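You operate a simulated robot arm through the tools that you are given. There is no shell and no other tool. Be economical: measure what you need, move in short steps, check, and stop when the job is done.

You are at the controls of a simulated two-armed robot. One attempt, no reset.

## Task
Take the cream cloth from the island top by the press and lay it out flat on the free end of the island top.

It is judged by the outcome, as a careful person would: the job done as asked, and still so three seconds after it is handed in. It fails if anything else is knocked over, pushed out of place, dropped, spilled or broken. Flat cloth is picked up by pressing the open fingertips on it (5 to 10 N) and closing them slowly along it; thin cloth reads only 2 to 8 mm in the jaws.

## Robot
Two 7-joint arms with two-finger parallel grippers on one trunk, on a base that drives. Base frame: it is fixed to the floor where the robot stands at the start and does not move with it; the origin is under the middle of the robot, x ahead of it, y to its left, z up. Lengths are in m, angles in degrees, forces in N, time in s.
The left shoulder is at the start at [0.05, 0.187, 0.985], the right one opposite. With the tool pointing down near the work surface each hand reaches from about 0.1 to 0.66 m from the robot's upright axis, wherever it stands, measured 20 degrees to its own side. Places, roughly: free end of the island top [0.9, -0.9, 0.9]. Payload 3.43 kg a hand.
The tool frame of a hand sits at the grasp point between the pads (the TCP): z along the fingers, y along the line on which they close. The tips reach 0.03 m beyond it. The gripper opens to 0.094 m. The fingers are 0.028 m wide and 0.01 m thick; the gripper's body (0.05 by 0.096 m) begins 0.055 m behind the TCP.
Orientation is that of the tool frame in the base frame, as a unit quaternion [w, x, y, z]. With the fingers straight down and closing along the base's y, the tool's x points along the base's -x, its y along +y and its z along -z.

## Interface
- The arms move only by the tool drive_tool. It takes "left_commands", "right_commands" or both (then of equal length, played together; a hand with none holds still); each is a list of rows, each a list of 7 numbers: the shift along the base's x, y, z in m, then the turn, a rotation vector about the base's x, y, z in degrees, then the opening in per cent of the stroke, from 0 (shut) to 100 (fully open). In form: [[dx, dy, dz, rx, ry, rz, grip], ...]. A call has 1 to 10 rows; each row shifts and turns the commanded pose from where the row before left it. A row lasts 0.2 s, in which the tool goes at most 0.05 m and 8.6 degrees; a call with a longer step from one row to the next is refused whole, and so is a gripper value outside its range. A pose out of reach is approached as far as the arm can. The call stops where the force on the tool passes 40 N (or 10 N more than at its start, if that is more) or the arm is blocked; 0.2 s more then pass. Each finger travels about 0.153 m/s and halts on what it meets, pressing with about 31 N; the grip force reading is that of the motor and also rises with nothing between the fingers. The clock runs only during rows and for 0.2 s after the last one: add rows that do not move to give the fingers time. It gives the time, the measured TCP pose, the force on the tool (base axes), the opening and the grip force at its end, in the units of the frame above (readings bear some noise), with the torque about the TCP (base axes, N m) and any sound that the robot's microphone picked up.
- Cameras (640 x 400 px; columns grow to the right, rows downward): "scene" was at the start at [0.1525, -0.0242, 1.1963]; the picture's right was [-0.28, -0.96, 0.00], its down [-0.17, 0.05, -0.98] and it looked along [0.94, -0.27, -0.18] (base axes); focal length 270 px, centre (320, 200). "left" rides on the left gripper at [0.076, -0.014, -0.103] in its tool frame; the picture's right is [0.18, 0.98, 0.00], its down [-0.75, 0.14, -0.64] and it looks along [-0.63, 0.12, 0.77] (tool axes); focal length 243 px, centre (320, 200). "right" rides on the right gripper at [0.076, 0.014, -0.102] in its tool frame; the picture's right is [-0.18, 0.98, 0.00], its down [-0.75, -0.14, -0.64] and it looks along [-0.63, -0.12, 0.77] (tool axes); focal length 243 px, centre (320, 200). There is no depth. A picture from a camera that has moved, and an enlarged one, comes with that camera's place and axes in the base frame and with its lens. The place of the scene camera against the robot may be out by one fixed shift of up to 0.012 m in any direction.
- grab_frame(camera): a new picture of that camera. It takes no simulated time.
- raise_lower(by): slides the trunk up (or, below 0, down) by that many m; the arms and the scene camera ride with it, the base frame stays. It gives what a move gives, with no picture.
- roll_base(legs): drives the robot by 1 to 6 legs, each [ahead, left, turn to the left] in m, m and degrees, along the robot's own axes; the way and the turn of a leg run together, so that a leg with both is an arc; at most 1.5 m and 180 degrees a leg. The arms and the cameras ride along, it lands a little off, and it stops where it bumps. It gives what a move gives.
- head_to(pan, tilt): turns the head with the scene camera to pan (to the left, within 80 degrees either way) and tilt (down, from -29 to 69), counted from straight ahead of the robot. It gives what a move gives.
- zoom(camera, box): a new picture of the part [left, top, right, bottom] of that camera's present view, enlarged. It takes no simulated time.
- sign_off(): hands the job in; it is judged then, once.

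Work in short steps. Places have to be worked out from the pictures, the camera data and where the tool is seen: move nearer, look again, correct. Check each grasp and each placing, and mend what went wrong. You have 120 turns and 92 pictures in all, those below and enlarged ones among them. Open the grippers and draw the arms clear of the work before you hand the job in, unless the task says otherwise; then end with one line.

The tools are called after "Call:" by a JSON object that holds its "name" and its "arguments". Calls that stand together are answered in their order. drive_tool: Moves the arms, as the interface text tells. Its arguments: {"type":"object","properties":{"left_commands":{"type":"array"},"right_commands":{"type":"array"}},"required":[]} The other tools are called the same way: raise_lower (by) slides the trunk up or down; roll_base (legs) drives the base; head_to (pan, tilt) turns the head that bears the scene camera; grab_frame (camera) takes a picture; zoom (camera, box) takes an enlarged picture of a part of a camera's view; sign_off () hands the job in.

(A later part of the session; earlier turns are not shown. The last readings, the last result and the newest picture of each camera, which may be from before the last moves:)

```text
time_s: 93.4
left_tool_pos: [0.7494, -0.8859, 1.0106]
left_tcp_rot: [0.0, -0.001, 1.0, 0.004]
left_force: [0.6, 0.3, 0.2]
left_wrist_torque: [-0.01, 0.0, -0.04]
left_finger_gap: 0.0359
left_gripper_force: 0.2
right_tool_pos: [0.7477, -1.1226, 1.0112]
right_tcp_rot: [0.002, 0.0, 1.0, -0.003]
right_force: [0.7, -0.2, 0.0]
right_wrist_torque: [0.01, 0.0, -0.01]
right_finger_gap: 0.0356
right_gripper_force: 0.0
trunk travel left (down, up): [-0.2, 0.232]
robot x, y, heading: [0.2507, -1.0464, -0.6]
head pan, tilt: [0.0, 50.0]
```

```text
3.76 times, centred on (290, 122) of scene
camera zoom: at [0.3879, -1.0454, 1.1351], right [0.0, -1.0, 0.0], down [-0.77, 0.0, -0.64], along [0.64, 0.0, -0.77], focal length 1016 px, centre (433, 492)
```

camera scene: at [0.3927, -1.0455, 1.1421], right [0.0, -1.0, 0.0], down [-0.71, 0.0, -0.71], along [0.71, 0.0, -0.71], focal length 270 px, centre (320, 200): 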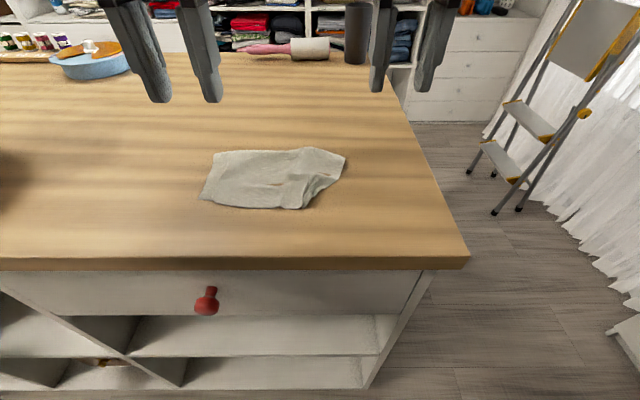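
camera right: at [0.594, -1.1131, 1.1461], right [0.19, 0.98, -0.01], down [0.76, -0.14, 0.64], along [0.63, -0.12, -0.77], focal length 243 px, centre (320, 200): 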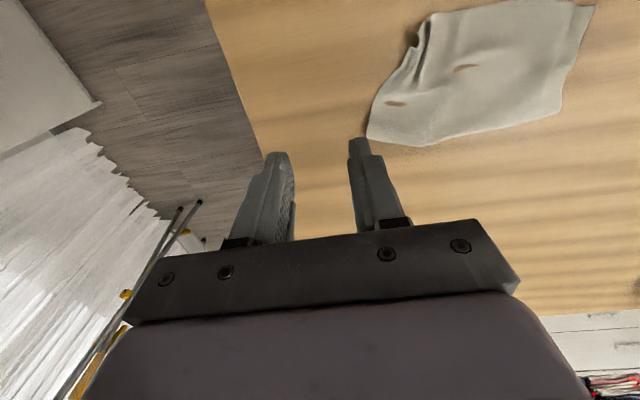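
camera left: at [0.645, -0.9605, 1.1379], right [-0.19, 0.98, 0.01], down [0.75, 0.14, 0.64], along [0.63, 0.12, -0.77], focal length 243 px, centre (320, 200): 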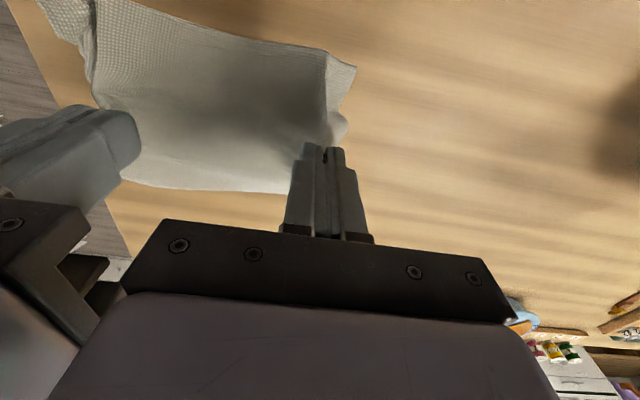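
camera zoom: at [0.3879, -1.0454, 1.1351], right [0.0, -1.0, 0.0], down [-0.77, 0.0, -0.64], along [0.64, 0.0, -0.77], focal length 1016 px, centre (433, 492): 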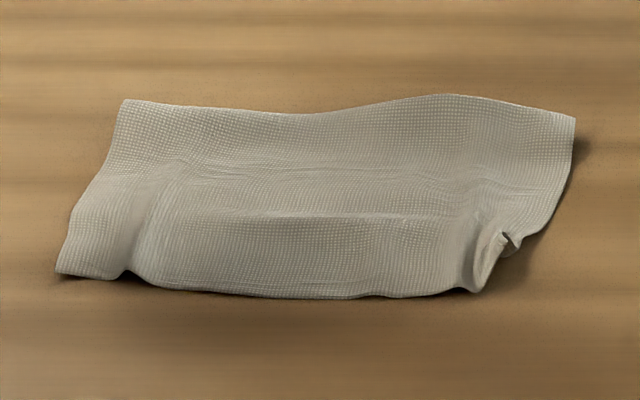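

The measured depth is still ~0.135; I zoom on the left strip to judge whether anything is still tucked there.

Call:
{"name": "zoom", "arguments": {"camera": "scene", "box": [212, 105, 292, 167]}}

Call:
{"name": "zoom", "arguments": {"camera": "scene", "box": [290, 105, 370, 167]}}

```text
6.45 times, centred on (252, 136) of scene
camera zoom: at [0.3879, -1.0454, 1.1351], right [0.0, -1.0, 0.0], down [-0.77, 0.0, -0.64], along [0.64, 0.0, -0.77], focal length 1742 px, centre (759, 613)
```

zoom: 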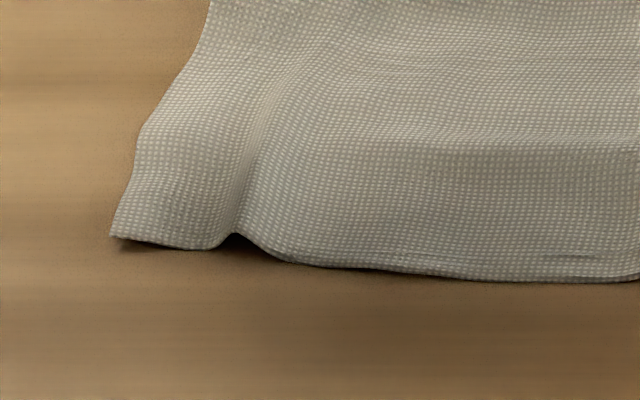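

```text
6.45 times, centred on (330, 136) of scene
camera zoom: at [0.3879, -1.0454, 1.1351], right [0.0, -1.0, 0.0], down [-0.77, 0.0, -0.64], along [0.64, 0.0, -0.77], focal length 1742 px, centre (256, 613)
```

zoom: 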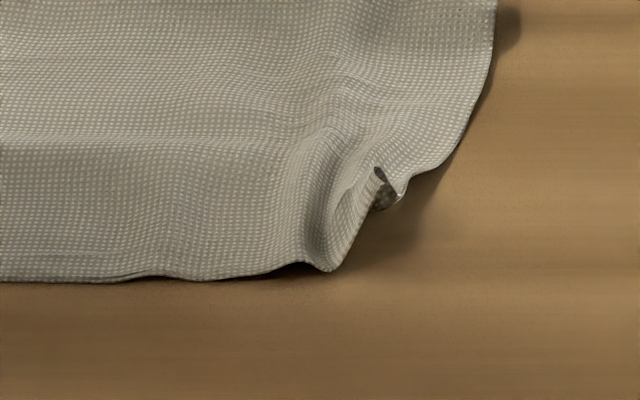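

The near edge (middle and right) is tucked under; drooping ends tuck whenever they're set on the flat top. Robust fix: re-pinch mid-edges, pull the cloth back so the near part hangs over the island's front edge and unfolds by gravity, then draw it back onto the top from its far end.

Call:
{"name": "drive_tool", "arguments": {"left_commands": [[0, -0.022, -0.02, 0, 0, 0, 38], [0, -0.023, -0.02, 0, 0, 0, 38], [0, 0, -0.03, 0, 0, 0, 38], [0, 0, -0.02, 0, 0, 0, 38], [0, 0, -0.009, 0, 0, 0, 38], [0, 0, -0.0015, 0, 0, 0, 38], [0, 0, 0, 0, 0, 0, 38]], "right_commands": [[0, 0.026, -0.02, 0, 0, 0, 38], [0, 0.026, -0.02, 0, 0, 0, 38], [0, 0, -0.03, 0, 0, 0, 38], [0, 0, -0.02, 0, 0, 0, 38], [0, 0, -0.009, 0, 0, 0, 38], [0, 0, -0.0015, 0, 0, 0, 38], [0, 0, 0, 0, 0, 0, 38]]}}

```text
time_s: 95.0
left_tool_pos: [0.7507, -0.931, 0.9109]
left_tcp_rot: [0.001, -0.002, 1.0, 0.002]
left_force: [0.3, 2.2, 10.7]
left_wrist_torque: [-0.06, 0.0, -0.01]
left_finger_gap: 0.0354
left_gripper_force: 0.0
right_tool_pos: [0.7489, -1.0714, 0.9117]
right_tcp_rot: [0.003, -0.001, 1.0, -0.004]
right_force: [0.7, 0.5, 2.3]
right_wrist_torque: [0.07, 0.01, -0.02]
right_finger_gap: 0.0357
right_gripper_force: 0.1
trunk travel left (down, up): [-0.2, 0.232]
robot x, y, heading: [0.2474, -1.0457, -0.2]
head pan, tilt: [0.0, 50.0]
```

Contact is good on both; rather than pinching again, I simply drag the pressed cloth back toward the front edge, avoiding new gathers.

Call:
{"name": "drive_tool", "arguments": {"left_commands": [[0, 0, 0, 0, 0, 0, 38], [-0.015, 0, 0, 0, 0, 0, 38], [-0.015, 0, 0, 0, 0, 0, 38], [-0.015, 0, 0, 0, 0, 0, 38], [-0.015, 0, 0, 0, 0, 0, 38], [-0.015, 0, 0, 0, 0, 0, 38], [-0.015, 0, 0, 0, 0, 0, 38], [0, 0, 0, 0, 0, 0, 38]], "right_commands": [[0, 0, -0.001, 0, 0, 0, 38], [-0.015, 0, 0, 0, 0, 0, 38], [-0.015, 0, 0, 0, 0, 0, 38], [-0.015, 0, 0, 0, 0, 0, 38], [-0.015, 0, 0, 0, 0, 0, 38], [-0.015, 0, 0, 0, 0, 0, 38], [-0.015, 0, 0, 0, 0, 0, 38], [0, 0, 0, 0, 0, 0, 38]]}}

Call:
{"name": "zoom", "arguments": {"camera": "scene", "box": [170, 80, 400, 250]}}

```text
time_s: 96.8
left_tool_pos: [0.6594, -0.9325, 0.9109]
left_tcp_rot: [0.002, -0.003, 1.0, 0.002]
left_force: [1.4, -0.1, 12.2]
left_wrist_torque: [-0.2, -0.09, 0.04]
left_finger_gap: 0.0357
left_gripper_force: 0.0
right_tool_pos: [0.6585, -1.0711, 0.9107]
right_tcp_rot: [0.004, -0.001, 1.0, -0.003]
right_force: [5.1, 0.5, 24.3]
right_wrist_torque: [0.35, 0.02, -0.05]
right_finger_gap: 0.0356
right_gripper_force: 0.0
trunk travel left (down, up): [-0.2, 0.232]
robot x, y, heading: [0.2513, -1.0462, -0.0]
head pan, tilt: [0.0, 50.0]
```

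```text
2.35 times, centred on (285, 165) of scene
camera zoom: at [0.387, -1.0454, 1.1355], right [0.0, -1.0, 0.0], down [-0.77, 0.0, -0.64], along [0.64, 0.0, -0.77], focal length 635 px, centre (402, 282)
```

zoom: 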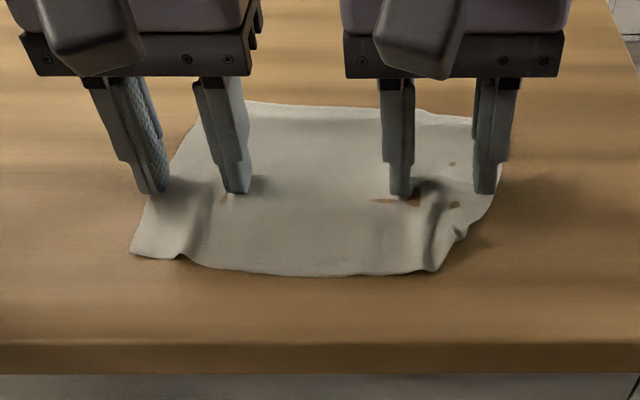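

Works very well. Continue back to x≈0.592, then regrip further back on the cloth.

Call:
{"name": "drive_tool", "arguments": {"left_commands": [[-0.014, 0, 0, 0, 0, 0, 38], [-0.014, 0, 0, 0, 0, 0, 38], [-0.014, 0, 0, 0, 0, 0, 38], [-0.013, 0, 0, 0, 0, 0, 38], [-0.012, 0, 0, 0, 0, 0, 38], [0, 0, 0.012, 0, 0, 0, 38], [0.03, 0, 0.01, 0, 0, 0, 38], [0.025, 0, 0, 0, 0, 0, 38], [0, 0, -0.012, 0, 0, 0, 38], [0, 0, -0.01, 0, 0, 0, 38]], "right_commands": [[-0.014, 0, 0.0005, 0, 0, 0, 38], [-0.014, 0, 0, 0, 0, 0, 38], [-0.014, 0, 0, 0, 0, 0, 38], [-0.013, 0, 0, 0, 0, 0, 38], [-0.012, 0, 0, 0, 0, 0, 38], [0, 0, 0.012, 0, 0, 0, 38], [0.03, 0, 0.01, 0, 0, 0, 38], [0.025, 0, 0, 0, 0, 0, 38], [0, 0, -0.012, 0, 0, 0, 38], [0, 0, -0.01, 0, 0, 0, 38]]}}

```text
time_s: 99.0
left_tool_pos: [0.6485, -0.9328, 0.9124]
left_tcp_rot: [0.0, -0.001, 1.0, 0.003]
left_force: [0.3, -0.6, -1.0]
left_wrist_torque: [-0.01, 0.01, 0.0]
left_finger_gap: 0.0358
left_gripper_force: 0.2
right_tool_pos: [0.647, -1.0719, 0.9109]
right_tcp_rot: [0.003, 0.0, 1.0, -0.003]
right_force: [0.1, -0.7, 12.2]
right_wrist_torque: [0.2, -0.02, -0.01]
right_finger_gap: 0.0354
right_gripper_force: 0.0
trunk travel left (down, up): [-0.2, 0.232]
robot x, y, heading: [0.247, -1.0446, 0.0]
head pan, tilt: [0.0, 50.0]
```

Press left slightly and drag back a further 35 mm so the near part hangs over the edge, keeping pressure on.

Call:
{"name": "drive_tool", "arguments": {"left_commands": [[0, 0, -0.0025, 0, 0, 0, 38], [0, 0, 0, 0, 0, 0, 38], [-0.012, 0, 0, 0, 0, 0, 38], [-0.012, 0, 0, 0, 0, 0, 38], [-0.011, 0, 0, 0, 0, 0, 38], [0, 0, 0, 0, 0, 0, 38], [0, 0, 0, 0, 0, 0, 38]], "right_commands": [[0, 0, 0, 0, 0, 0, 38], [0, 0, 0, 0, 0, 0, 38], [-0.012, 0, 0, 0, 0, 0, 38], [-0.012, 0, 0, 0, 0, 0, 38], [-0.011, 0, 0, 0, 0, 0, 38], [0, 0, 0, 0, 0, 0, 38], [0, 0, 0, 0, 0, 0, 38]]}}

Call:
{"name": "zoom", "arguments": {"camera": "scene", "box": [150, 110, 410, 310]}}

```text
time_s: 100.6
left_tool_pos: [0.6133, -0.9323, 0.9104]
left_tcp_rot: [0.003, -0.003, 1.0, 0.001]
left_force: [7.7, 0.5, 33.5]
left_wrist_torque: [-0.52, -0.11, 0.13]
left_finger_gap: 0.0355
left_gripper_force: 0.1
right_tool_pos: [0.6112, -1.0716, 0.9108]
right_tcp_rot: [0.003, 0.0, 1.0, -0.002]
right_force: [7.7, -0.3, 28.1]
right_wrist_torque: [0.45, -0.15, -0.1]
right_finger_gap: 0.0357
right_gripper_force: 0.0
trunk travel left (down, up): [-0.2, 0.232]
robot x, y, heading: [0.2508, -1.0522, -0.4]
head pan, tilt: [0.0, 50.0]
```

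```text
2.00 times, centred on (280, 210) of scene
camera zoom: at [0.3865, -1.0457, 1.1357], right [0.0, -1.0, 0.0], down [-0.76, 0.0, -0.64], along [0.64, 0.0, -0.76], focal length 540 px, centre (400, 180)
```

zoom: 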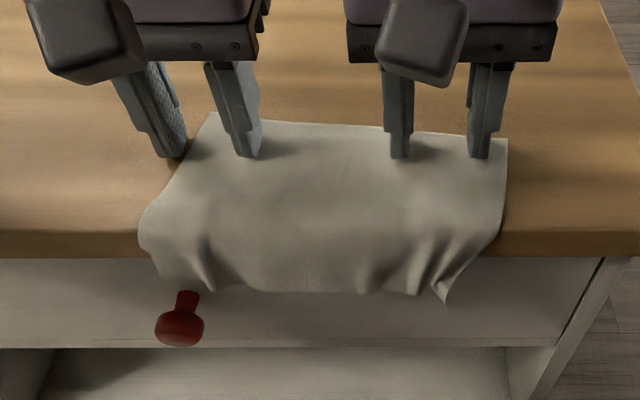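

Exactly as hoped: the near part hangs freely over the edge, fully unfolded, and the far edge lies flat. Ease the pressure and draw it forward onto the top, spreading slightly.

Call:
{"name": "drive_tool", "arguments": {"left_commands": [[0, 0, 0.0012, 0, 0, 0, 38], [0.012, 0.0006, 0, 0, 0, 0, 38], [0.014, 0.0006, 0, 0, 0, 0, 38], [0.014, 0.0006, 0, 0, 0, 0, 38], [0.014, 0.0006, 0, 0, 0, 0, 38], [0.014, 0.0006, 0, 0, 0, 0, 38], [0.014, 0.0006, 0, 0, 0, 0, 38], [0.012, 0.0006, 0, 0, 0, 0, 38], [0, 0, 0, 0, 0, 0, 38]], "right_commands": [[0, 0, 0.001, 0, 0, 0, 38], [0.012, -0.0006, 0, 0, 0, 0, 38], [0.014, -0.0006, 0, 0, 0, 0, 38], [0.014, -0.0006, 0, 0, 0, 0, 38], [0.014, -0.0006, 0, 0, 0, 0, 38], [0.014, -0.0006, 0, 0, 0, 0, 38], [0.014, -0.0006, 0, 0, 0, 0, 38], [0.012, -0.0006, 0, 0, 0, 0, 38], [0, 0, 0, 0, 0, 0, 38]]}}

Call:
{"name": "zoom", "arguments": {"camera": "scene", "box": [170, 80, 400, 250]}}

```text
time_s: 102.6
left_tool_pos: [0.7062, -0.9276, 0.9116]
left_tcp_rot: [0.002, -0.002, 1.0, 0.003]
left_force: [-6.5, -1.0, 27.5]
left_wrist_torque: [-0.5, 0.27, -0.16]
left_finger_gap: 0.0357
left_gripper_force: 0.3
right_tool_pos: [0.706, -1.0762, 0.9118]
right_tcp_rot: [0.002, 0.0, 1.0, -0.004]
right_force: [0.4, 0.3, 0.1]
right_wrist_torque: [-0.01, -0.03, -0.01]
right_finger_gap: 0.0358
right_gripper_force: 0.0
trunk travel left (down, up): [-0.2, 0.232]
robot x, y, heading: [0.2539, -1.0493, 0.2]
head pan, tilt: [0.0, 50.0]
```

```text
2.35 times, centred on (285, 165) of scene
camera zoom: at [0.3861, -1.0458, 1.1356], right [0.0, -1.0, 0.0], down [-0.76, 0.0, -0.64], along [0.64, 0.0, -0.76], focal length 635 px, centre (402, 282)
```

zoom: 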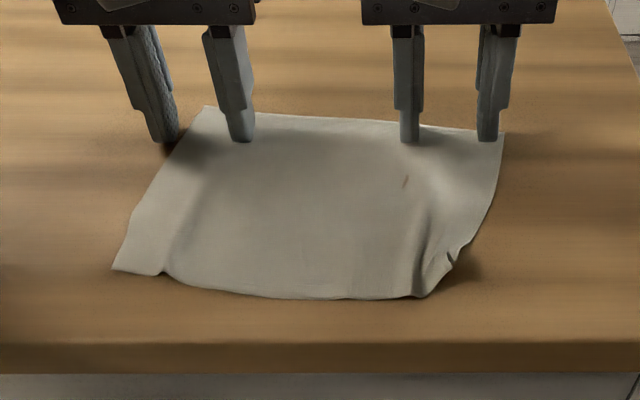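

Full depth (0.155 m) restored; only the near-right corner curls. Rebalance pressure and draw forward another 6 cm.

Call:
{"name": "drive_tool", "arguments": {"left_commands": [[0, 0, 0.0006, 0, 0, 0, 38], [0.0, 0, 0, 0, 0, 0, 38], [0.012, 0, 0, 0, 0, 0, 38], [0.012, 0, 0, 0, 0, 0, 38], [0.012, 0, 0, 0, 0, 0, 38], [0.012, 0, 0, 0, 0, 0, 38], [0.012, 0, 0, 0, 0, 0, 38], [0, 0, 0, 0, 0, 0, 38]], "right_commands": [[0, 0, -0.0015, 0, 0, 0, 38], [0, 0, -0.0006, 0, 0, 0, 38], [0.012, 0, 0, 0, 0, 0, 38], [0.012, 0, 0, 0, 0, 0, 38], [0.012, 0, 0, 0, 0, 0, 38], [0.012, 0, 0, 0, 0, 0, 38], [0.012, 0, 0, 0, 0, 0, 38], [0, 0, 0, 0, 0, 0, 38]]}}

Call:
{"name": "zoom", "arguments": {"camera": "scene", "box": [190, 60, 390, 210]}}

```text
time_s: 104.4
left_tool_pos: [0.7651, -0.9274, 0.9109]
left_tcp_rot: [0.001, -0.002, 1.0, 0.004]
left_force: [-4.0, 0.1, 13.9]
left_wrist_torque: [-0.35, 0.11, -0.08]
left_finger_gap: 0.0356
left_gripper_force: 0.1
right_tool_pos: [0.7638, -1.0755, 0.9113]
right_tcp_rot: [0.004, -0.001, 1.0, -0.002]
right_force: [-5.3, -0.5, 23.9]
right_wrist_torque: [0.41, 0.23, 0.11]
right_finger_gap: 0.0356
right_gripper_force: 0.1
trunk travel left (down, up): [-0.2, 0.232]
robot x, y, heading: [0.2491, -1.0456, -0.4]
head pan, tilt: [0.0, 50.0]
```

```text
2.67 times, centred on (290, 135) of scene
camera zoom: at [0.3849, -1.0456, 1.1358], right [0.0, -1.0, 0.0], down [-0.76, 0.0, -0.65], along [0.65, 0.0, -0.76], focal length 720 px, centre (400, 373)
```

zoom: 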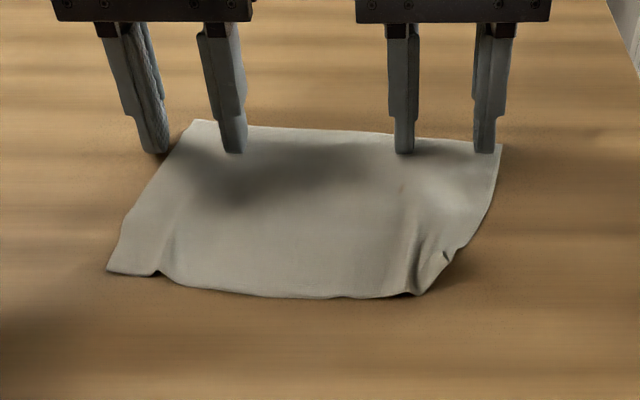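

Now the near-right corner: left keeps holding, right hand closes, presses on the strip outside the ridge at about (0.69,−1.08) and drags it outward.

Call:
{"name": "drive_tool", "arguments": {"right_commands": [[0, 0, 0.02, 0, 0, 0, 20], [-0.035, 0, 0, 0, 0, 0, 0], [-0.039, -0.006, 0, 0, 0, 0, 0], [0, 0, -0.015, 0, 0, 0, 0], [0, 0, -0.0055, 0, 0, 0, 0], [0, 0, 0, 0, 0, 0, 0]]}}

Call:
{"name": "zoom", "arguments": {"camera": "scene", "box": [270, 90, 390, 210]}}

```text
time_s: 105.8
left_tool_pos: [0.7669, -0.928, 0.9115]
left_tcp_rot: [0.002, -0.003, 1.0, 0.004]
left_force: [3.9, -0.7, 16.5]
left_wrist_torque: [-0.44, -0.09, 0.06]
left_finger_gap: 0.0359
left_gripper_force: 0.6
right_tool_pos: [0.691, -1.0829, 0.9103]
right_tcp_rot: [0.005, 0.0, 1.0, -0.001]
right_force: [-3.7, -2.7, 24.1]
right_wrist_torque: [-0.03, 0.29, 0.01]
right_finger_gap: 0.0
right_gripper_force: 30.9
trunk travel left (down, up): [-0.2, 0.232]
robot x, y, heading: [0.2477, -1.0441, -0.2]
head pan, tilt: [0.0, 50.0]
```

```text
3.33 times, centred on (330, 150) of scene
camera zoom: at [0.3858, -1.0458, 1.1359], right [0.0, -1.0, 0.0], down [-0.76, 0.0, -0.65], along [0.65, 0.0, -0.76], focal length 900 px, centre (287, 367)
```

zoom: 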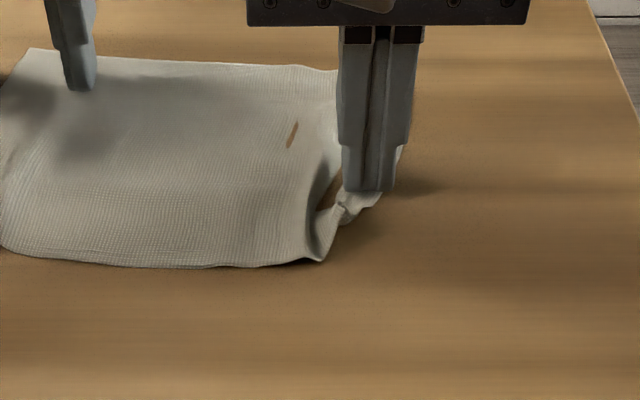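

The tip is on the strip. Drag it outward 3 cm and slightly nearer.

Call:
{"name": "drive_tool", "arguments": {"right_commands": [[-0.001, -0.004, 0.0003, 0, 0, 0, 0], [-0.001, -0.005, 0, 0, 0, 0, 0], [-0.002, -0.005, 0, 0, 0, 0, 0], [-0.002, -0.005, 0, 0, 0, 0, 0], [-0.002, -0.005, 0, 0, 0, 0, 0], [-0.002, -0.005, 0, 0, 0, 0, 0], [0, 0, 0, 0, 0, 0, 0]]}}

Call:
{"name": "zoom", "arguments": {"camera": "scene", "box": [270, 90, 390, 210]}}

```text
time_s: 107.4
left_tool_pos: [0.7654, -0.9272, 0.9111]
left_tcp_rot: [0.001, -0.002, 1.0, 0.003]
left_force: [2.5, -2.1, 19.2]
left_wrist_torque: [-0.55, -0.07, 0.1]
left_finger_gap: 0.0369
left_gripper_force: 0.9
right_tool_pos: [0.6804, -1.1106, 0.9117]
right_tcp_rot: [0.004, 0.0, 1.0, -0.002]
right_force: [4.6, 9.5, 25.5]
right_wrist_torque: [0.28, 0.05, -0.04]
right_finger_gap: 0.0002
right_gripper_force: 30.8
trunk travel left (down, up): [-0.2, 0.232]
robot x, y, heading: [0.2499, -1.0497, -0.1]
head pan, tilt: [0.0, 50.0]
```

```text
3.33 times, centred on (330, 150) of scene
camera zoom: at [0.386, -1.0448, 1.1357], right [0.0, -1.0, 0.0], down [-0.76, 0.0, -0.64], along [0.64, 0.0, -0.76], focal length 900 px, centre (287, 367)
```

zoom: 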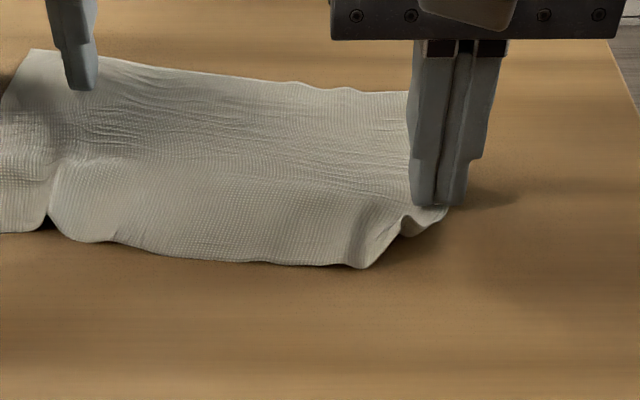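

The whole cloth sheared instead. I'll release, and repeat the front-edge trick but with a sideways spread while the near part hangs, so that corner straightens. First reposition both hands at x≈0.72.

Call:
{"name": "drive_tool", "arguments": {"left_commands": [[0, 0, 0.012, 0, 0, 0, 38], [-0.022, 0, 0.008, 0, 0, 0, 38], [-0.023, 0, 0, 0, 0, 0, 38], [0, 0, -0.012, 0, 0, 0, 38], [0, 0, -0.0072, 0, 0, 0, 38], [0, 0, 0, 0, 0, 0, 38], [0, 0, 0, 0, 0, 0, 38]], "right_commands": [[0, 0.004, 0.015, 0, 0, 0, 0], [0.02, 0.014, 0.008, 0, 0, 0, 20], [0.02, 0.013, 0, 0, 0, 0, 38], [0, 0, -0.012, 0, 0, 0, 38], [0, 0, -0.0098, 0, 0, 0, 38], [0, 0, 0, 0, 0, 0, 38], [0, 0, 0, 0, 0, 0, 38]]}}

Call:
{"name": "zoom", "arguments": {"camera": "scene", "box": [190, 70, 390, 210]}}

```text
time_s: 109.0
left_tool_pos: [0.7224, -0.9275, 0.9114]
left_tcp_rot: [0.001, -0.002, 1.0, 0.002]
left_force: [1.8, -0.2, 3.2]
left_wrist_torque: [-0.09, -0.03, 0.02]
left_finger_gap: 0.0356
left_gripper_force: 0.0
right_tool_pos: [0.7228, -1.0788, 0.9115]
right_tcp_rot: [0.004, 0.0, 1.0, -0.003]
right_force: [1.9, -1.0, 15.3]
right_wrist_torque: [0.21, 0.08, 0.01]
right_finger_gap: 0.0356
right_gripper_force: 0.1
trunk travel left (down, up): [-0.2, 0.232]
robot x, y, heading: [0.2473, -1.0464, 0.0]
head pan, tilt: [0.0, 50.0]
```

```text
2.86 times, centred on (290, 140) of scene
camera zoom: at [0.3873, -1.0455, 1.1356], right [0.0, -1.0, 0.0], down [-0.77, 0.0, -0.64], along [0.64, 0.0, -0.77], focal length 771 px, centre (406, 371)
```

zoom: 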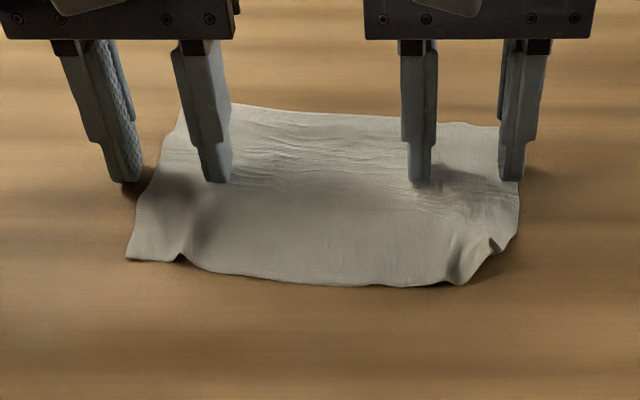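

Good contact. Drag back to the edge (13 cm).

Call:
{"name": "drive_tool", "arguments": {"left_commands": [[0, 0, -0.0006, 0, 0, 0, 38], [-0.014, 0, 0, 0, 0, 0, 38], [-0.015, 0, 0, 0, 0, 0, 38], [-0.015, 0, 0, 0, 0, 0, 38], [-0.015, 0, 0, 0, 0, 0, 38], [-0.015, 0, 0, 0, 0, 0, 38], [-0.015, 0, 0, 0, 0, 0, 38], [-0.015, 0, 0, 0, 0, 0, 38], [-0.015, 0, 0, 0, 0, 0, 38], [-0.01, 0, 0, 0, 0, 0, 38]], "right_commands": [[0, 0, 0, 0, 0, 0, 38], [-0.014, 0, 0, 0, 0, 0, 38], [-0.015, 0, 0, 0, 0, 0, 38], [-0.015, 0, 0, 0, 0, 0, 38], [-0.015, 0, 0, 0, 0, 0, 38], [-0.015, 0, 0, 0, 0, 0, 38], [-0.015, 0, 0, 0, 0, 0, 38], [-0.015, 0, 0, 0, 0, 0, 38], [-0.015, 0, 0, 0, 0, 0, 38], [-0.01, 0, 0, 0, 0, 0, 38]]}}

Call:
{"name": "drive_tool", "arguments": {"left_commands": [[0, 0, 0.012, 0, 0, 0, 38], [0.03, -0.004, 0.01, 0, 0, 0, 38], [0.027, 0, 0, 0, 0, 0, 38], [0, 0, -0.012, 0, 0, 0, 38], [0, 0, -0.0105, 0, 0, 0, 38], [0, 0, 0, 0, 0, 0, 38], [-0.012, 0, 0, 0, 0, 0, 38], [-0.012, 0, 0, 0, 0, 0, 38], [-0.011, 0, 0, 0, 0, 0, 38], [0, 0, 0, 0, 0, 0, 38]], "right_commands": [[0, 0, 0.012, 0, 0, 0, 38], [0.03, 0, 0.01, 0, 0, 0, 38], [0.027, 0, 0, 0, 0, 0, 38], [0, 0, -0.012, 0, 0, 0, 38], [0, 0, -0.0105, 0, 0, 0, 38], [0, 0, 0, 0, 0, 0, 38], [-0.012, 0, 0, 0, 0, 0, 38], [-0.012, 0, 0, 0, 0, 0, 38], [-0.011, 0, 0, 0, 0, 0, 38], [0, 0, 0, 0, 0, 0, 38]]}}

Call:
{"name": "zoom", "arguments": {"camera": "scene", "box": [150, 110, 410, 310]}}

```text
time_s: 111.2
left_tool_pos: [0.5936, -0.9279, 0.9109]
left_tcp_rot: [0.003, -0.002, 1.0, 0.001]
left_force: [7.1, -0.5, 33.2]
left_wrist_torque: [-0.83, -0.09, 0.16]
left_finger_gap: 0.036
left_gripper_force: 0.2
right_tool_pos: [0.594, -1.0786, 0.9094]
right_tcp_rot: [0.003, 0.0, 1.0, -0.003]
right_force: [5.1, -0.7, 25.4]
right_wrist_torque: [0.39, -0.01, -0.12]
right_finger_gap: 0.0352
right_gripper_force: 0.0
trunk travel left (down, up): [-0.2, 0.232]
robot x, y, heading: [0.2484, -1.0446, -0.1]
head pan, tilt: [0.0, 50.0]
```

```text
time_s: 113.4
left_tool_pos: [0.6157, -0.9303, 0.9115]
left_tcp_rot: [0.001, -0.001, 1.0, 0.002]
left_force: [2.4, 0.0, 15.9]
left_wrist_torque: [-0.37, -0.17, 0.09]
left_finger_gap: 0.0359
left_gripper_force: 0.1
right_tool_pos: [0.6153, -1.0771, 0.9108]
right_tcp_rot: [0.004, 0.001, 1.0, -0.002]
right_force: [7.1, 0.2, 30.6]
right_wrist_torque: [0.39, 0.08, -0.11]
right_finger_gap: 0.036
right_gripper_force: 0.1
trunk travel left (down, up): [-0.2, 0.232]
robot x, y, heading: [0.2447, -1.0454, -0.0]
head pan, tilt: [0.0, 50.0]
```

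```text
2.00 times, centred on (280, 210) of scene
camera zoom: at [0.3869, -1.0454, 1.1357], right [0.0, -1.0, 0.0], down [-0.76, 0.0, -0.64], along [0.64, 0.0, -0.76], focal length 540 px, centre (400, 180)
```

zoom: 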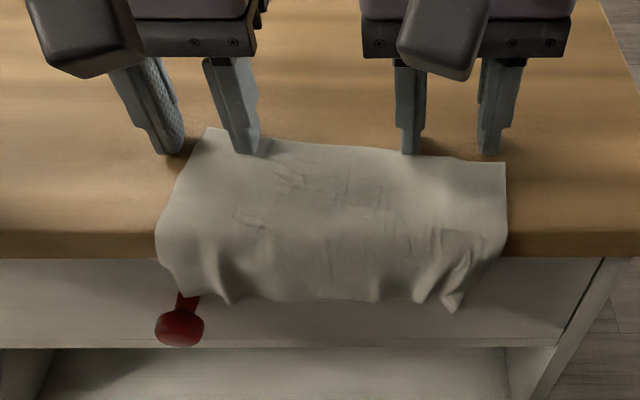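

Near part hangs freely again. Spread both sides outward a bit, then pull forward onto the top.

Call:
{"name": "drive_tool", "arguments": {"left_commands": [[0, 0.003, 0, 0, 0, 0, 38], [0, 0.003, 0, 0, 0, 0, 38], [0.014, 0, 0, 0, 0, 0, 38], [0.014, 0, 0, 0, 0, 0, 38], [0.014, 0, 0, 0, 0, 0, 38], [0.014, 0, 0, 0, 0, 0, 38], [0.014, 0, 0, 0, 0, 0, 38], [0.014, 0, 0, 0, 0, 0, 38], [0.014, 0, 0, 0, 0, 0, 38], [0, 0, 0, 0, 0, 0, 38]], "right_commands": [[0, -0.005, 0.0005, 0, 0, 0, 38], [0, -0.005, 0, 0, 0, 0, 38], [0.014, -0.0005, 0, 0, 0, 0, 38], [0.014, -0.0005, 0, 0, 0, 0, 38], [0.014, -0.0005, 0, 0, 0, 0, 38], [0.014, -0.0005, 0, 0, 0, 0, 38], [0.014, -0.0005, 0, 0, 0, 0, 38], [0.014, -0.0005, 0, 0, 0, 0, 38], [0.014, -0.0005, 0, 0, 0, 0, 38], [0, 0, 0, 0, 0, 0, 38]]}}

Call:
{"name": "drive_tool", "arguments": {"left_commands": [[0, 0, -0.0006, 0, 0, 0, 38], [0.012, 0, 0, 0, 0, 0, 38], [0.012, 0, 0, 0, 0, 0, 38], [0.012, 0, 0, 0, 0, 0, 38], [0.01, 0, 0, 0, 0, 0, 38], [0, 0, 0, 0, 0, 0, 38]], "right_commands": [[0, 0, -0.0006, 0, 0, 0, 38], [0.012, 0, 0, 0, 0, 0, 38], [0.012, 0, 0, 0, 0, 0, 38], [0.012, 0, 0, 0, 0, 0, 38], [0.01, 0, 0, 0, 0, 0, 38], [0, 0, 0, 0, 0, 0, 38]]}}

Call:
{"name": "zoom", "arguments": {"camera": "scene", "box": [190, 70, 390, 210]}}

```text
time_s: 115.6
left_tool_pos: [0.7123, -0.9255, 0.9116]
left_tcp_rot: [0.002, -0.001, 1.0, 0.002]
left_force: [-6.3, -8.6, 18.4]
left_wrist_torque: [-0.79, 0.19, -0.18]
left_finger_gap: 0.0406
left_gripper_force: 4.0
right_tool_pos: [0.7114, -1.0919, 0.9114]
right_tcp_rot: [0.003, -0.001, 1.0, -0.004]
right_force: [-2.3, 8.4, 14.3]
right_wrist_torque: [0.62, 0.25, -0.03]
right_finger_gap: 0.0406
right_gripper_force: 4.0
trunk travel left (down, up): [-0.2, 0.232]
robot x, y, heading: [0.2458, -1.0468, -0.3]
head pan, tilt: [0.0, 50.0]
```

```text
time_s: 117.0
left_tool_pos: [0.7577, -0.9254, 0.9101]
left_tcp_rot: [0.002, -0.001, 1.0, 0.001]
left_force: [-6.0, -8.5, 27.0]
left_wrist_torque: [-0.96, 0.25, -0.25]
left_finger_gap: 0.0404
left_gripper_force: 3.6
right_tool_pos: [0.757, -1.0921, 0.9112]
right_tcp_rot: [0.004, 0.0, 1.0, -0.004]
right_force: [-2.5, 9.1, 13.4]
right_wrist_torque: [0.61, 0.21, -0.05]
right_finger_gap: 0.0408
right_gripper_force: 4.4
trunk travel left (down, up): [-0.2, 0.232]
robot x, y, heading: [0.2468, -1.0464, -0.3]
head pan, tilt: [0.0, 50.0]
```

```text
2.86 times, centred on (290, 140) of scene
camera zoom: at [0.3848, -1.0456, 1.1358], right [0.0, -1.0, 0.0], down [-0.76, 0.0, -0.65], along [0.65, 0.0, -0.76], focal length 771 px, centre (406, 371)
```

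zoom: 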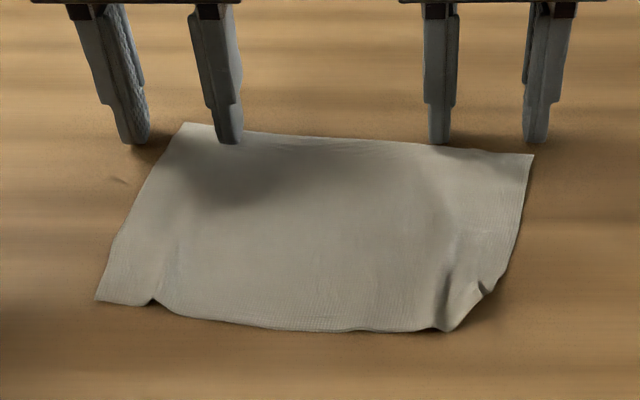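

Much better; only the near-right corner is dog-eared under. Left holds; right hand goes to pinch the small ridge just inside it at about (0.655,−1.068).

Call:
{"name": "drive_tool", "arguments": {"right_commands": [[0, 0.002, 0.03, 0, 0, 0, 38], [-0.035, 0.008, 0, 0, 0, 0, 38], [-0.034, 0.007, 0, 0, 0, 0, 38], [-0.033, 0.007, 0, 0, 0, 0, 38], [0, 0, -0.02, 0, 0, 0, 38], [0, 0, -0.01, 0, 0, 0, 38], [0, 0, -0.0012, 0, 0, 0, 38], [0, 0, 0, 0, 0, 0, 38]]}}

Call:
{"name": "drive_tool", "arguments": {"right_commands": [[0, 0, 0, 0, 0, 0, 34], [0, 0, 0, 0, 0, 0, 30], [0, 0, 0, 0, 0, 0, 26], [0, 0, 0, 0, 0, 0, 21], [0, 0, 0, 0, 0, 0, 16], [0, 0, 0, 0, 0, 0, 11], [0, 0, 0, 0, 0, 0, 6], [0, 0, 0, 0, 0, 0, 2], [0, 0, 0, 0, 0, 0, 0], [0, 0, 0, 0, 0, 0, 0]]}}

```text
time_s: 118.8
left_tool_pos: [0.7584, -0.9255, 0.9109]
left_tcp_rot: [0.004, -0.003, 1.0, 0.003]
left_force: [4.8, -2.7, 24.0]
left_wrist_torque: [-0.7, -0.07, 0.12]
left_finger_gap: 0.0376
left_gripper_force: 0.5
right_tool_pos: [0.6567, -1.0689, 0.911]
right_tcp_rot: [0.004, 0.0, 1.0, -0.001]
right_force: [-1.5, -1.7, 26.8]
right_wrist_torque: [0.16, 0.24, 0.01]
right_finger_gap: 0.0359
right_gripper_force: 0.1
trunk travel left (down, up): [-0.2, 0.232]
robot x, y, heading: [0.2467, -1.0464, -0.2]
head pan, tilt: [0.0, 50.0]
```

```text
time_s: 121.0
left_tool_pos: [0.7577, -0.9254, 0.9108]
left_tcp_rot: [0.003, -0.002, 1.0, 0.003]
left_force: [4.6, -1.4, 25.9]
left_wrist_torque: [-0.7, -0.1, 0.13]
left_finger_gap: 0.0372
left_gripper_force: 0.9
right_tool_pos: [0.655, -1.0686, 0.9123]
right_tcp_rot: [0.006, 0.0, 1.0, -0.001]
right_force: [0.7, -0.6, 33.3]
right_wrist_torque: [-0.05, 0.19, 0.01]
right_finger_gap: 0.0021
right_gripper_force: 30.4
trunk travel left (down, up): [-0.2, 0.232]
robot x, y, heading: [0.2481, -1.0444, -0.5]
head pan, tilt: [0.0, 50.0]
```

Gripped the ridge (2 mm). Lift it 6 cm so the corner drops open, then lower while moving inward so the corner trails outward.

Call:
{"name": "drive_tool", "arguments": {"right_commands": [[0, 0, 0.02, 0, 0, 0, 0], [0.004, 0.004, 0.02, 0, 0, 0, 0], [0.004, 0.004, 0.02, 0, 0, 0, 0], [0, 0, 0, 0, 0, 0, 0], [0, 0, 0, 0, 0, 0, 0], [0.02, 0.016, -0.012, 0, 0, 0, 0], [0.012, 0.01, -0.02, 0, 0, 0, 0], [0.004, 0.003, -0.018, 0, 0, 0, 0], [0, 0, -0.004, 0, 0, 0, 0]]}}

Call:
{"name": "zoom", "arguments": {"camera": "scene", "box": [190, 70, 390, 210]}}

```text
time_s: 123.0
left_tool_pos: [0.7578, -0.926, 0.9115]
left_tcp_rot: [0.003, -0.002, 1.0, 0.002]
left_force: [-4.1, -1.7, 28.9]
left_wrist_torque: [-0.76, 0.23, -0.1]
left_finger_gap: 0.0372
left_gripper_force: 1.3
right_tool_pos: [0.6996, -1.0321, 0.9154]
right_tcp_rot: [0.003, 0.0, 1.0, -0.004]
right_force: [-0.5, -0.3, 0.5]
right_wrist_torque: [-0.01, 0.01, 0.0]
right_finger_gap: 0.0021
right_gripper_force: 30.9
trunk travel left (down, up): [-0.2, 0.232]
robot x, y, heading: [0.246, -1.046, -0.2]
head pan, tilt: [0.0, 50.0]
```

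```text
2.86 times, centred on (290, 140) of scene
camera zoom: at [0.3859, -1.0459, 1.1357], right [0.0, -1.0, 0.0], down [-0.76, 0.0, -0.65], along [0.65, 0.0, -0.76], focal length 771 px, centre (406, 371)
```

zoom: 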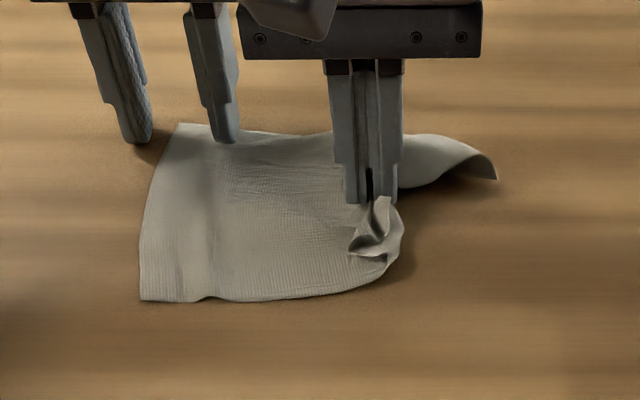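

The gripper turns out to hold the corner itself. Lift slightly and carry it outward to where the corner belongs, until slightly taut.

Call:
{"name": "drive_tool", "arguments": {"right_commands": [[0, 0, 0.03, 0, 0, 0, 0], [-0.02, -0.018, 0.01, 0, 0, 0, 0], [-0.02, -0.018, 0, 0, 0, 0, 0], [-0.016, -0.015, 0, 0, 0, 0, 0], [0, 0, -0.01, 0, 0, 0, 0], [0, 0, -0.012, 0, 0, 0, 0], [0, 0, -0.01, 0, 0, 0, 0], [0, 0, 0, 0, 0, 0, 0]]}}

```text
time_s: 124.8
left_tool_pos: [0.7578, -0.9251, 0.911]
left_tcp_rot: [0.003, -0.002, 1.0, 0.002]
left_force: [-7.9, -3.6, 29.3]
left_wrist_torque: [-0.82, 0.33, -0.18]
left_finger_gap: 0.0371
left_gripper_force: 1.7
right_tool_pos: [0.6435, -1.0819, 0.9238]
right_tcp_rot: [0.003, 0.0, 1.0, -0.003]
right_force: [3.6, 5.6, -1.3]
right_wrist_torque: [0.15, -0.07, 0.04]
right_finger_gap: 0.002
right_gripper_force: 30.9
trunk travel left (down, up): [-0.2, 0.232]
robot x, y, heading: [0.248, -1.0465, -0.2]
head pan, tilt: [0.0, 50.0]
```

Taut (≈6 N) there, so it's stretched to its place. Lower to contact and open while drawing outward to spread the pinch.

Call:
{"name": "drive_tool", "arguments": {"right_commands": [[0.001, 0.001, -0.008, 0, 0, 0, 0], [0, 0, -0.0045, 0, 0, 0, 0], [0, 0, -0.001, 0, 0, 0, 2], [0, -0.0022, 0, 0, 0, 0, 6], [0, -0.0022, 0, 0, 0, 0, 11], [-0.0005, -0.0022, 0, 0, 0, 0, 16], [-0.0005, -0.0022, 0, 0, 0, 0, 21], [-0.0005, -0.0022, 0, 0, 0, 0, 26], [-0.0005, -0.0022, 0, 0, 0, 0, 31], [0, 0, 0, 0, 0, 0, 33]]}}

Call:
{"name": "drive_tool", "arguments": {"left_commands": [[0, 0, 0.012, 0, 0, 0, 38], [0, 0.02, 0.03, 0, 0, 0, 38], [0, 0.03, 0.04, 0, 0, 0, 38], [0, 0, 0.03, 0, 0, 0, 38]], "right_commands": [[0, 0, 0.012, 0, 0, 0, 33], [0, -0.02, 0.03, 0, 0, 0, 33], [0, -0.03, 0.04, 0, 0, 0, 33], [0, 0, 0.03, 0, 0, 0, 33]]}}

Call:
{"name": "zoom", "arguments": {"camera": "scene", "box": [190, 75, 390, 210]}}

```text
time_s: 127.0
left_tool_pos: [0.7584, -0.9263, 0.9104]
left_tcp_rot: [0.004, -0.002, 1.0, 0.002]
left_force: [0.3, -4.3, 26.9]
left_wrist_torque: [-0.81, 0.08, 0.0]
left_finger_gap: 0.038
left_gripper_force: 1.7
right_tool_pos: [0.6423, -1.096, 0.9107]
right_tcp_rot: [0.005, 0.0, 1.0, -0.001]
right_force: [6.8, 7.6, 27.5]
right_wrist_torque: [0.28, 0.02, -0.1]
right_finger_gap: 0.0303
right_gripper_force: 0.0
trunk travel left (down, up): [-0.2, 0.232]
robot x, y, heading: [0.249, -1.0471, 0.2]
head pan, tilt: [0.0, 50.0]
```

```text
time_s: 128.0
left_tool_pos: [0.7597, -0.875, 1.0188]
left_tcp_rot: [-0.001, -0.003, 1.0, 0.003]
left_force: [0.1, 1.4, -0.4]
left_wrist_torque: [-0.01, 0.04, -0.01]
left_finger_gap: 0.0359
left_gripper_force: 0.1
right_tool_pos: [0.6424, -1.1433, 1.0184]
right_tcp_rot: [0.002, 0.0, 1.0, -0.004]
right_force: [0.2, 0.0, 1.1]
right_wrist_torque: [0.01, -0.02, -0.02]
right_finger_gap: 0.0312
right_gripper_force: 0.0
trunk travel left (down, up): [-0.2, 0.232]
robot x, y, heading: [0.2508, -1.0486, -0.4]
head pan, tilt: [0.0, 50.0]
```

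```text
2.96 times, centred on (290, 142) of scene
camera zoom: at [0.3881, -1.0454, 1.1351], right [0.0, -1.0, 0.0], down [-0.77, 0.0, -0.64], along [0.64, 0.0, -0.77], focal length 800 px, centre (409, 370)
```

zoom: 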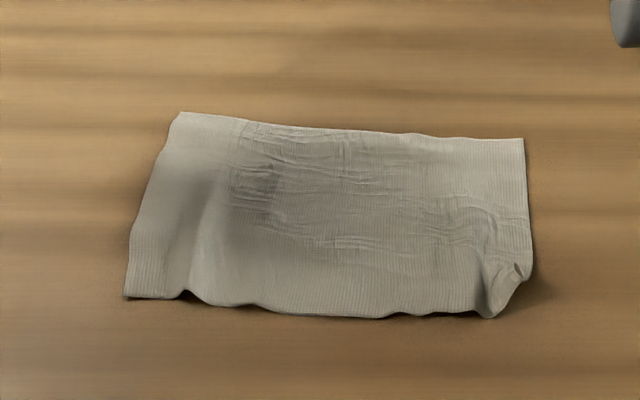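

Nearly there: full extent, with light ripples and a small (~2 cm) dog-ear. One more careful corner fix: left pins at (0.70,−0.95), right pinches just inside the dog-ear.

Call:
{"name": "drive_tool", "arguments": {"left_commands": [[-0.02, -0.025, -0.02, 0, 0, 0, 38], [-0.02, -0.025, -0.02, 0, 0, 0, 38], [-0.015, -0.025, -0.02, 0, 0, 0, 38], [0, 0, -0.03, 0, 0, 0, 38], [0, 0, -0.012, 0, 0, 0, 38], [0, 0, -0.0062, 0, 0, 0, 38], [0, 0, 0, 0, 0, 0, 38]], "right_commands": [[0.004, 0.021, -0.02, 0, 0, 0, 30], [0.004, 0.021, -0.02, 0, 0, 0, 30], [0.004, 0.021, -0.02, 0, 0, 0, 30], [0, 0, -0.03, 0, 0, 0, 30], [0, 0, -0.012, 0, 0, 0, 30], [0, 0, -0.0058, 0, 0, 0, 30], [0, 0, 0, 0, 0, 0, 30]]}}

Call:
{"name": "drive_tool", "arguments": {"right_commands": [[0, 0, 0, 0, 0, 0, 27], [0, 0, 0, 0, 0, 0, 24], [0, 0, 0, 0, 0, 0, 20], [0, 0, 0, 0, 0, 0, 16], [0, 0, 0, 0, 0, 0, 12], [0, 0, 0, 0, 0, 0, 8], [0, 0, 0, 0, 0, 0, 4], [0, 0, 0, 0, 0, 0, 0], [0, 0, 0, 0, 0, 0, 0]]}}

```text
time_s: 129.6
left_tool_pos: [0.7037, -0.9507, 0.9118]
left_tcp_rot: [0.0, -0.002, 1.0, 0.003]
left_force: [0.6, 1.0, -0.3]
left_wrist_torque: [-0.01, 0.02, -0.01]
left_finger_gap: 0.0357
left_gripper_force: 0.0
right_tool_pos: [0.6561, -1.0812, 0.9118]
right_tcp_rot: [0.002, 0.001, 1.0, -0.004]
right_force: [0.3, 1.0, 0.8]
right_wrist_torque: [0.01, 0.03, 0.02]
right_finger_gap: 0.028
right_gripper_force: 0.1
trunk travel left (down, up): [-0.2, 0.232]
robot x, y, heading: [0.2472, -1.046, -0.3]
head pan, tilt: [0.0, 50.0]
```

```text
time_s: 131.6
left_tool_pos: [0.7053, -0.9506, 0.9129]
left_tcp_rot: [0.0, -0.002, 1.0, 0.002]
left_force: [0.3, 0.3, 0.6]
left_wrist_torque: [0.0, -0.01, 0.02]
left_finger_gap: 0.0356
left_gripper_force: 0.1
right_tool_pos: [0.6571, -1.0817, 0.9125]
right_tcp_rot: [0.001, 0.0, 1.0, -0.003]
right_force: [0.5, -0.4, 0.1]
right_wrist_torque: [-0.03, 0.0, 0.01]
right_finger_gap: 0.0019
right_gripper_force: 31.0
trunk travel left (down, up): [-0.2, 0.232]
robot x, y, heading: [0.2461, -1.0466, 0.0]
head pan, tilt: [0.0, 50.0]
```

Gripped (1.9 mm). Pin with the left, lift the corner 4.5 cm to drop open, then lower moving slightly inward.

Call:
{"name": "drive_tool", "arguments": {"left_commands": [[0, 0, -0.0025, 0, 0, 0, 38], [0, 0, 0, 0, 0, 0, 38], [0, 0, 0, 0, 0, 0, 38], [0, 0, 0, 0, 0, 0, 38], [0, 0, 0, 0, 0, 0, 38], [0, 0, 0, 0, 0, 0, 38], [0, 0, 0, 0, 0, 0, 38], [0, 0, 0, 0, 0, 0, 38], [0, 0, 0, 0, 0, 0, 38], [0, 0, 0, 0, 0, 0, 38]], "right_commands": [[0, 0, 0, 0, 0, 0, 0], [0, 0, 0.02, 0, 0, 0, 0], [0, 0, 0.025, 0, 0, 0, 0], [0, 0, 0, 0, 0, 0, 0], [0, 0, 0, 0, 0, 0, 0], [0.004, 0.005, -0.012, 0, 0, 0, 0], [0.004, 0.005, -0.014, 0, 0, 0, 0], [0.002, 0.002, -0.012, 0, 0, 0, 0], [0, 0, -0.006, 0, 0, 0, 0], [0, 0, -0.002, 0, 0, 0, 0]]}}

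Call:
{"name": "drive_tool", "arguments": {"right_commands": [[-0.003, -0.004, 0, 0, 0, 0, 0], [-0.002, -0.003, 0, 0, 0, 0, 0], [0, 0, -0.0006, 0, 0, 0, 2], [0, -0.0025, 0, 0, 0, 0, 6], [0, -0.0025, 0, 0, 0, 0, 11], [0, -0.0025, 0, 0, 0, 0, 16], [0, -0.0025, 0, 0, 0, 0, 21], [0, -0.0025, 0, 0, 0, 0, 26], [0, -0.0025, 0, 0, 0, 0, 31], [0, -0.002, 0, 0, 0, 0, 34]]}}

```text
time_s: 133.8
left_tool_pos: [0.7035, -0.9515, 0.9112]
left_tcp_rot: [0.002, -0.003, 1.0, 0.003]
left_force: [5.4, 0.4, 22.6]
left_wrist_torque: [-0.39, -0.09, 0.1]
left_finger_gap: 0.0358
left_gripper_force: 0.3
right_tool_pos: [0.6664, -1.0716, 0.9132]
right_tcp_rot: [0.002, 0.0, 1.0, -0.003]
right_force: [0.0, 0.8, 0.1]
right_wrist_torque: [-0.02, 0.01, -0.04]
right_finger_gap: 0.0021
right_gripper_force: 31.1
trunk travel left (down, up): [-0.2, 0.232]
robot x, y, heading: [0.2442, -1.0463, -0.3]
head pan, tilt: [0.0, 50.0]
```

```text
time_s: 136.0
left_tool_pos: [0.7032, -0.9523, 0.9109]
left_tcp_rot: [0.001, -0.001, 1.0, 0.003]
left_force: [4.9, -0.1, 22.2]
left_wrist_torque: [-0.44, -0.1, 0.11]
left_finger_gap: 0.0359
left_gripper_force: 0.1
right_tool_pos: [0.662, -1.0934, 0.9113]
right_tcp_rot: [0.003, 0.001, 1.0, -0.003]
right_force: [0.0, -0.3, 9.2]
right_wrist_torque: [0.16, 0.07, 0.0]
right_finger_gap: 0.0318
right_gripper_force: 0.1
trunk travel left (down, up): [-0.2, 0.232]
robot x, y, heading: [0.2486, -1.0504, -0.2]
head pan, tilt: [0.0, 50.0]
```

Now a final pressed outward stretch with both hands, then lift straight off and retract clear.

Call:
{"name": "drive_tool", "arguments": {"left_commands": [[0, 0.003, 0.0004, 0, 0, 0, 38], [0, 0.003, 0, 0, 0, 0, 38], [0, 0.002, 0, 0, 0, 0, 38], [0, 0, 0, 0, 0, 0, 38], [0, 0, 0.015, 0, 0, 0, 38], [0, 0, 0.03, 0, 0, 0, 38], [0, 0.02, 0.04, 0, 0, 0, 38], [-0.02, 0.03, 0.02, 0, 0, 0, 38], [-0.03, 0.02, 0.01, 0, 0, 0, 38]], "right_commands": [[0, -0.002, -0.0003, 0, 0, 0, 34], [-0.001, -0.003, 0, 0, 0, 0, 34], [-0.001, -0.002, 0, 0, 0, 0, 34], [0, 0, 0, 0, 0, 0, 34], [0, 0, 0.015, 0, 0, 0, 34], [0, 0, 0.03, 0, 0, 0, 34], [0, -0.02, 0.04, 0, 0, 0, 34], [0, -0.03, 0.02, 0, 0, 0, 34], [0, -0.02, 0.01, 0, 0, 0, 34]]}}

Call:
{"name": "zoom", "arguments": {"camera": "scene", "box": [190, 75, 390, 210]}}

```text
time_s: 138.0
left_tool_pos: [0.6557, -0.8732, 1.0246]
left_tcp_rot: [0.0, -0.002, 1.0, 0.003]
left_force: [-0.1, 0.7, 0.4]
left_wrist_torque: [-0.02, 0.01, -0.03]
left_finger_gap: 0.0357
left_gripper_force: 0.1
right_tool_pos: [0.659, -1.1715, 1.0255]
right_tcp_rot: [0.001, 0.001, 1.0, -0.004]
right_force: [0.8, 0.2, 0.4]
right_wrist_torque: [0.01, 0.03, -0.02]
right_finger_gap: 0.032
right_gripper_force: 0.1
trunk travel left (down, up): [-0.2, 0.232]
robot x, y, heading: [0.2474, -1.0471, -0.1]
head pan, tilt: [0.0, 50.0]
```

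```text
2.96 times, centred on (290, 142) of scene
camera zoom: at [0.3881, -1.0453, 1.1352], right [0.0, -1.0, 0.0], down [-0.77, 0.0, -0.64], along [0.64, 0.0, -0.77], focal length 800 px, centre (409, 370)
```

zoom: 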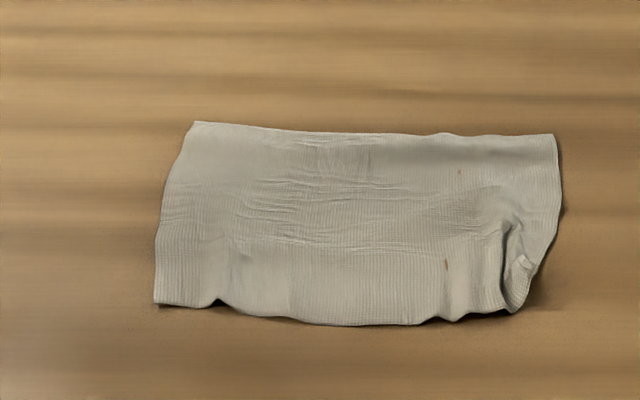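

Cloth lies spread at full extent; a small ridge remains at the near-right corner. No pictures remain, so one last gentle, low-risk smoothing: left pins inside, right presses the strip outside the ridge and draws it 14 mm outward.

Call:
{"name": "drive_tool", "arguments": {"left_commands": [[0.006, -0.028, 0, 0, 0, 0, 60], [0.006, -0.028, 0, 0, 0, 0, 80], [0.006, -0.028, -0.02, 0, 0, 0, 100], [0.006, -0.028, -0.03, 0, 0, 0, 100], [0, 0, -0.035, 0, 0, 0, 100], [0, 0, -0.018, 0, 0, 0, 100], [0, 0, -0.011, 0, 0, 0, 100], [0, 0, 0, 0, 0, 0, 100]], "right_commands": [[0.003, 0.02, 0, 0, 0, 0, 10], [0.003, 0.02, 0, 0, 0, 0, 0], [0.003, 0.019, -0.02, 0, 0, 0, 0], [0, 0, -0.03, 0, 0, 0, 0], [0, 0, -0.035, 0, 0, 0, 0], [0, 0, -0.018, 0, 0, 0, 0], [0, 0, -0.01, 0, 0, 0, 0], [0, 0, 0, 0, 0, 0, 0]]}}

```text
time_s: 139.8
left_tool_pos: [0.6787, -0.9836, 0.91]
left_tcp_rot: [0.001, -0.001, 1.0, 0.004]
left_force: [-0.1, 0.2, 1.3]
left_wrist_torque: [-0.05, -0.02, 0.0]
left_finger_gap: 0.094
left_gripper_force: 0.0
right_tool_pos: [0.6678, -1.1124, 0.9119]
right_tcp_rot: [0.002, 0.001, 1.0, -0.004]
right_force: [0.1, 0.9, -0.4]
right_wrist_torque: [0.02, 0.0, -0.01]
right_finger_gap: 0.0
right_gripper_force: 30.7
trunk travel left (down, up): [-0.2, 0.232]
robot x, y, heading: [0.2483, -1.0479, -0.1]
head pan, tilt: [0.0, 50.0]
```

Both are at the surface; press a little, draw the right strip outward, then lift off.

Call:
{"name": "drive_tool", "arguments": {"left_commands": [[0, 0, -0.0015, 0, 0, 0, 100], [0, 0, 0, 0, 0, 0, 100], [0, 0, 0, 0, 0, 0, 100], [0, 0, 0, 0, 0, 0, 100], [0, 0, 0, 0, 0, 0, 100], [0, 0, 0, 0, 0, 0, 100], [0, 0, 0, 0, 0, 0, 100], [0, 0, 0.012, 0, 0, 0, 100], [0, 0, 0.03, 0, 0, 0, 100]], "right_commands": [[0, 0, -0.002, 0, 0, 0, 0], [0, 0, 0, 0, 0, 0, 0], [-0.001, -0.0035, 0, 0, 0, 0, 0], [-0.001, -0.0035, 0, 0, 0, 0, 0], [-0.001, -0.0035, 0, 0, 0, 0, 0], [-0.001, -0.0035, 0, 0, 0, 0, 0], [0, 0, 0, 0, 0, 0, 0], [0, 0, 0.012, 0, 0, 0, 0], [0, 0, 0.03, 0, 0, 0, 0]]}}

```text
time_s: 141.8
left_tool_pos: [0.6782, -0.9833, 0.9525]
left_tcp_rot: [-0.001, -0.002, 1.0, 0.004]
left_force: [-0.6, -0.9, -0.1]
left_wrist_torque: [0.02, -0.05, -0.03]
left_finger_gap: 0.094
left_gripper_force: 0.1
right_tool_pos: [0.6644, -1.1256, 0.9518]
right_tcp_rot: [0.002, 0.001, 1.0, -0.004]
right_force: [-0.2, 0.2, -0.7]
right_wrist_torque: [-0.01, 0.0, 0.03]
right_finger_gap: 0.0
right_gripper_force: 30.6
trunk travel left (down, up): [-0.2, 0.232]
robot x, y, heading: [0.2463, -1.0458, -0.4]
head pan, tilt: [0.0, 50.0]
```

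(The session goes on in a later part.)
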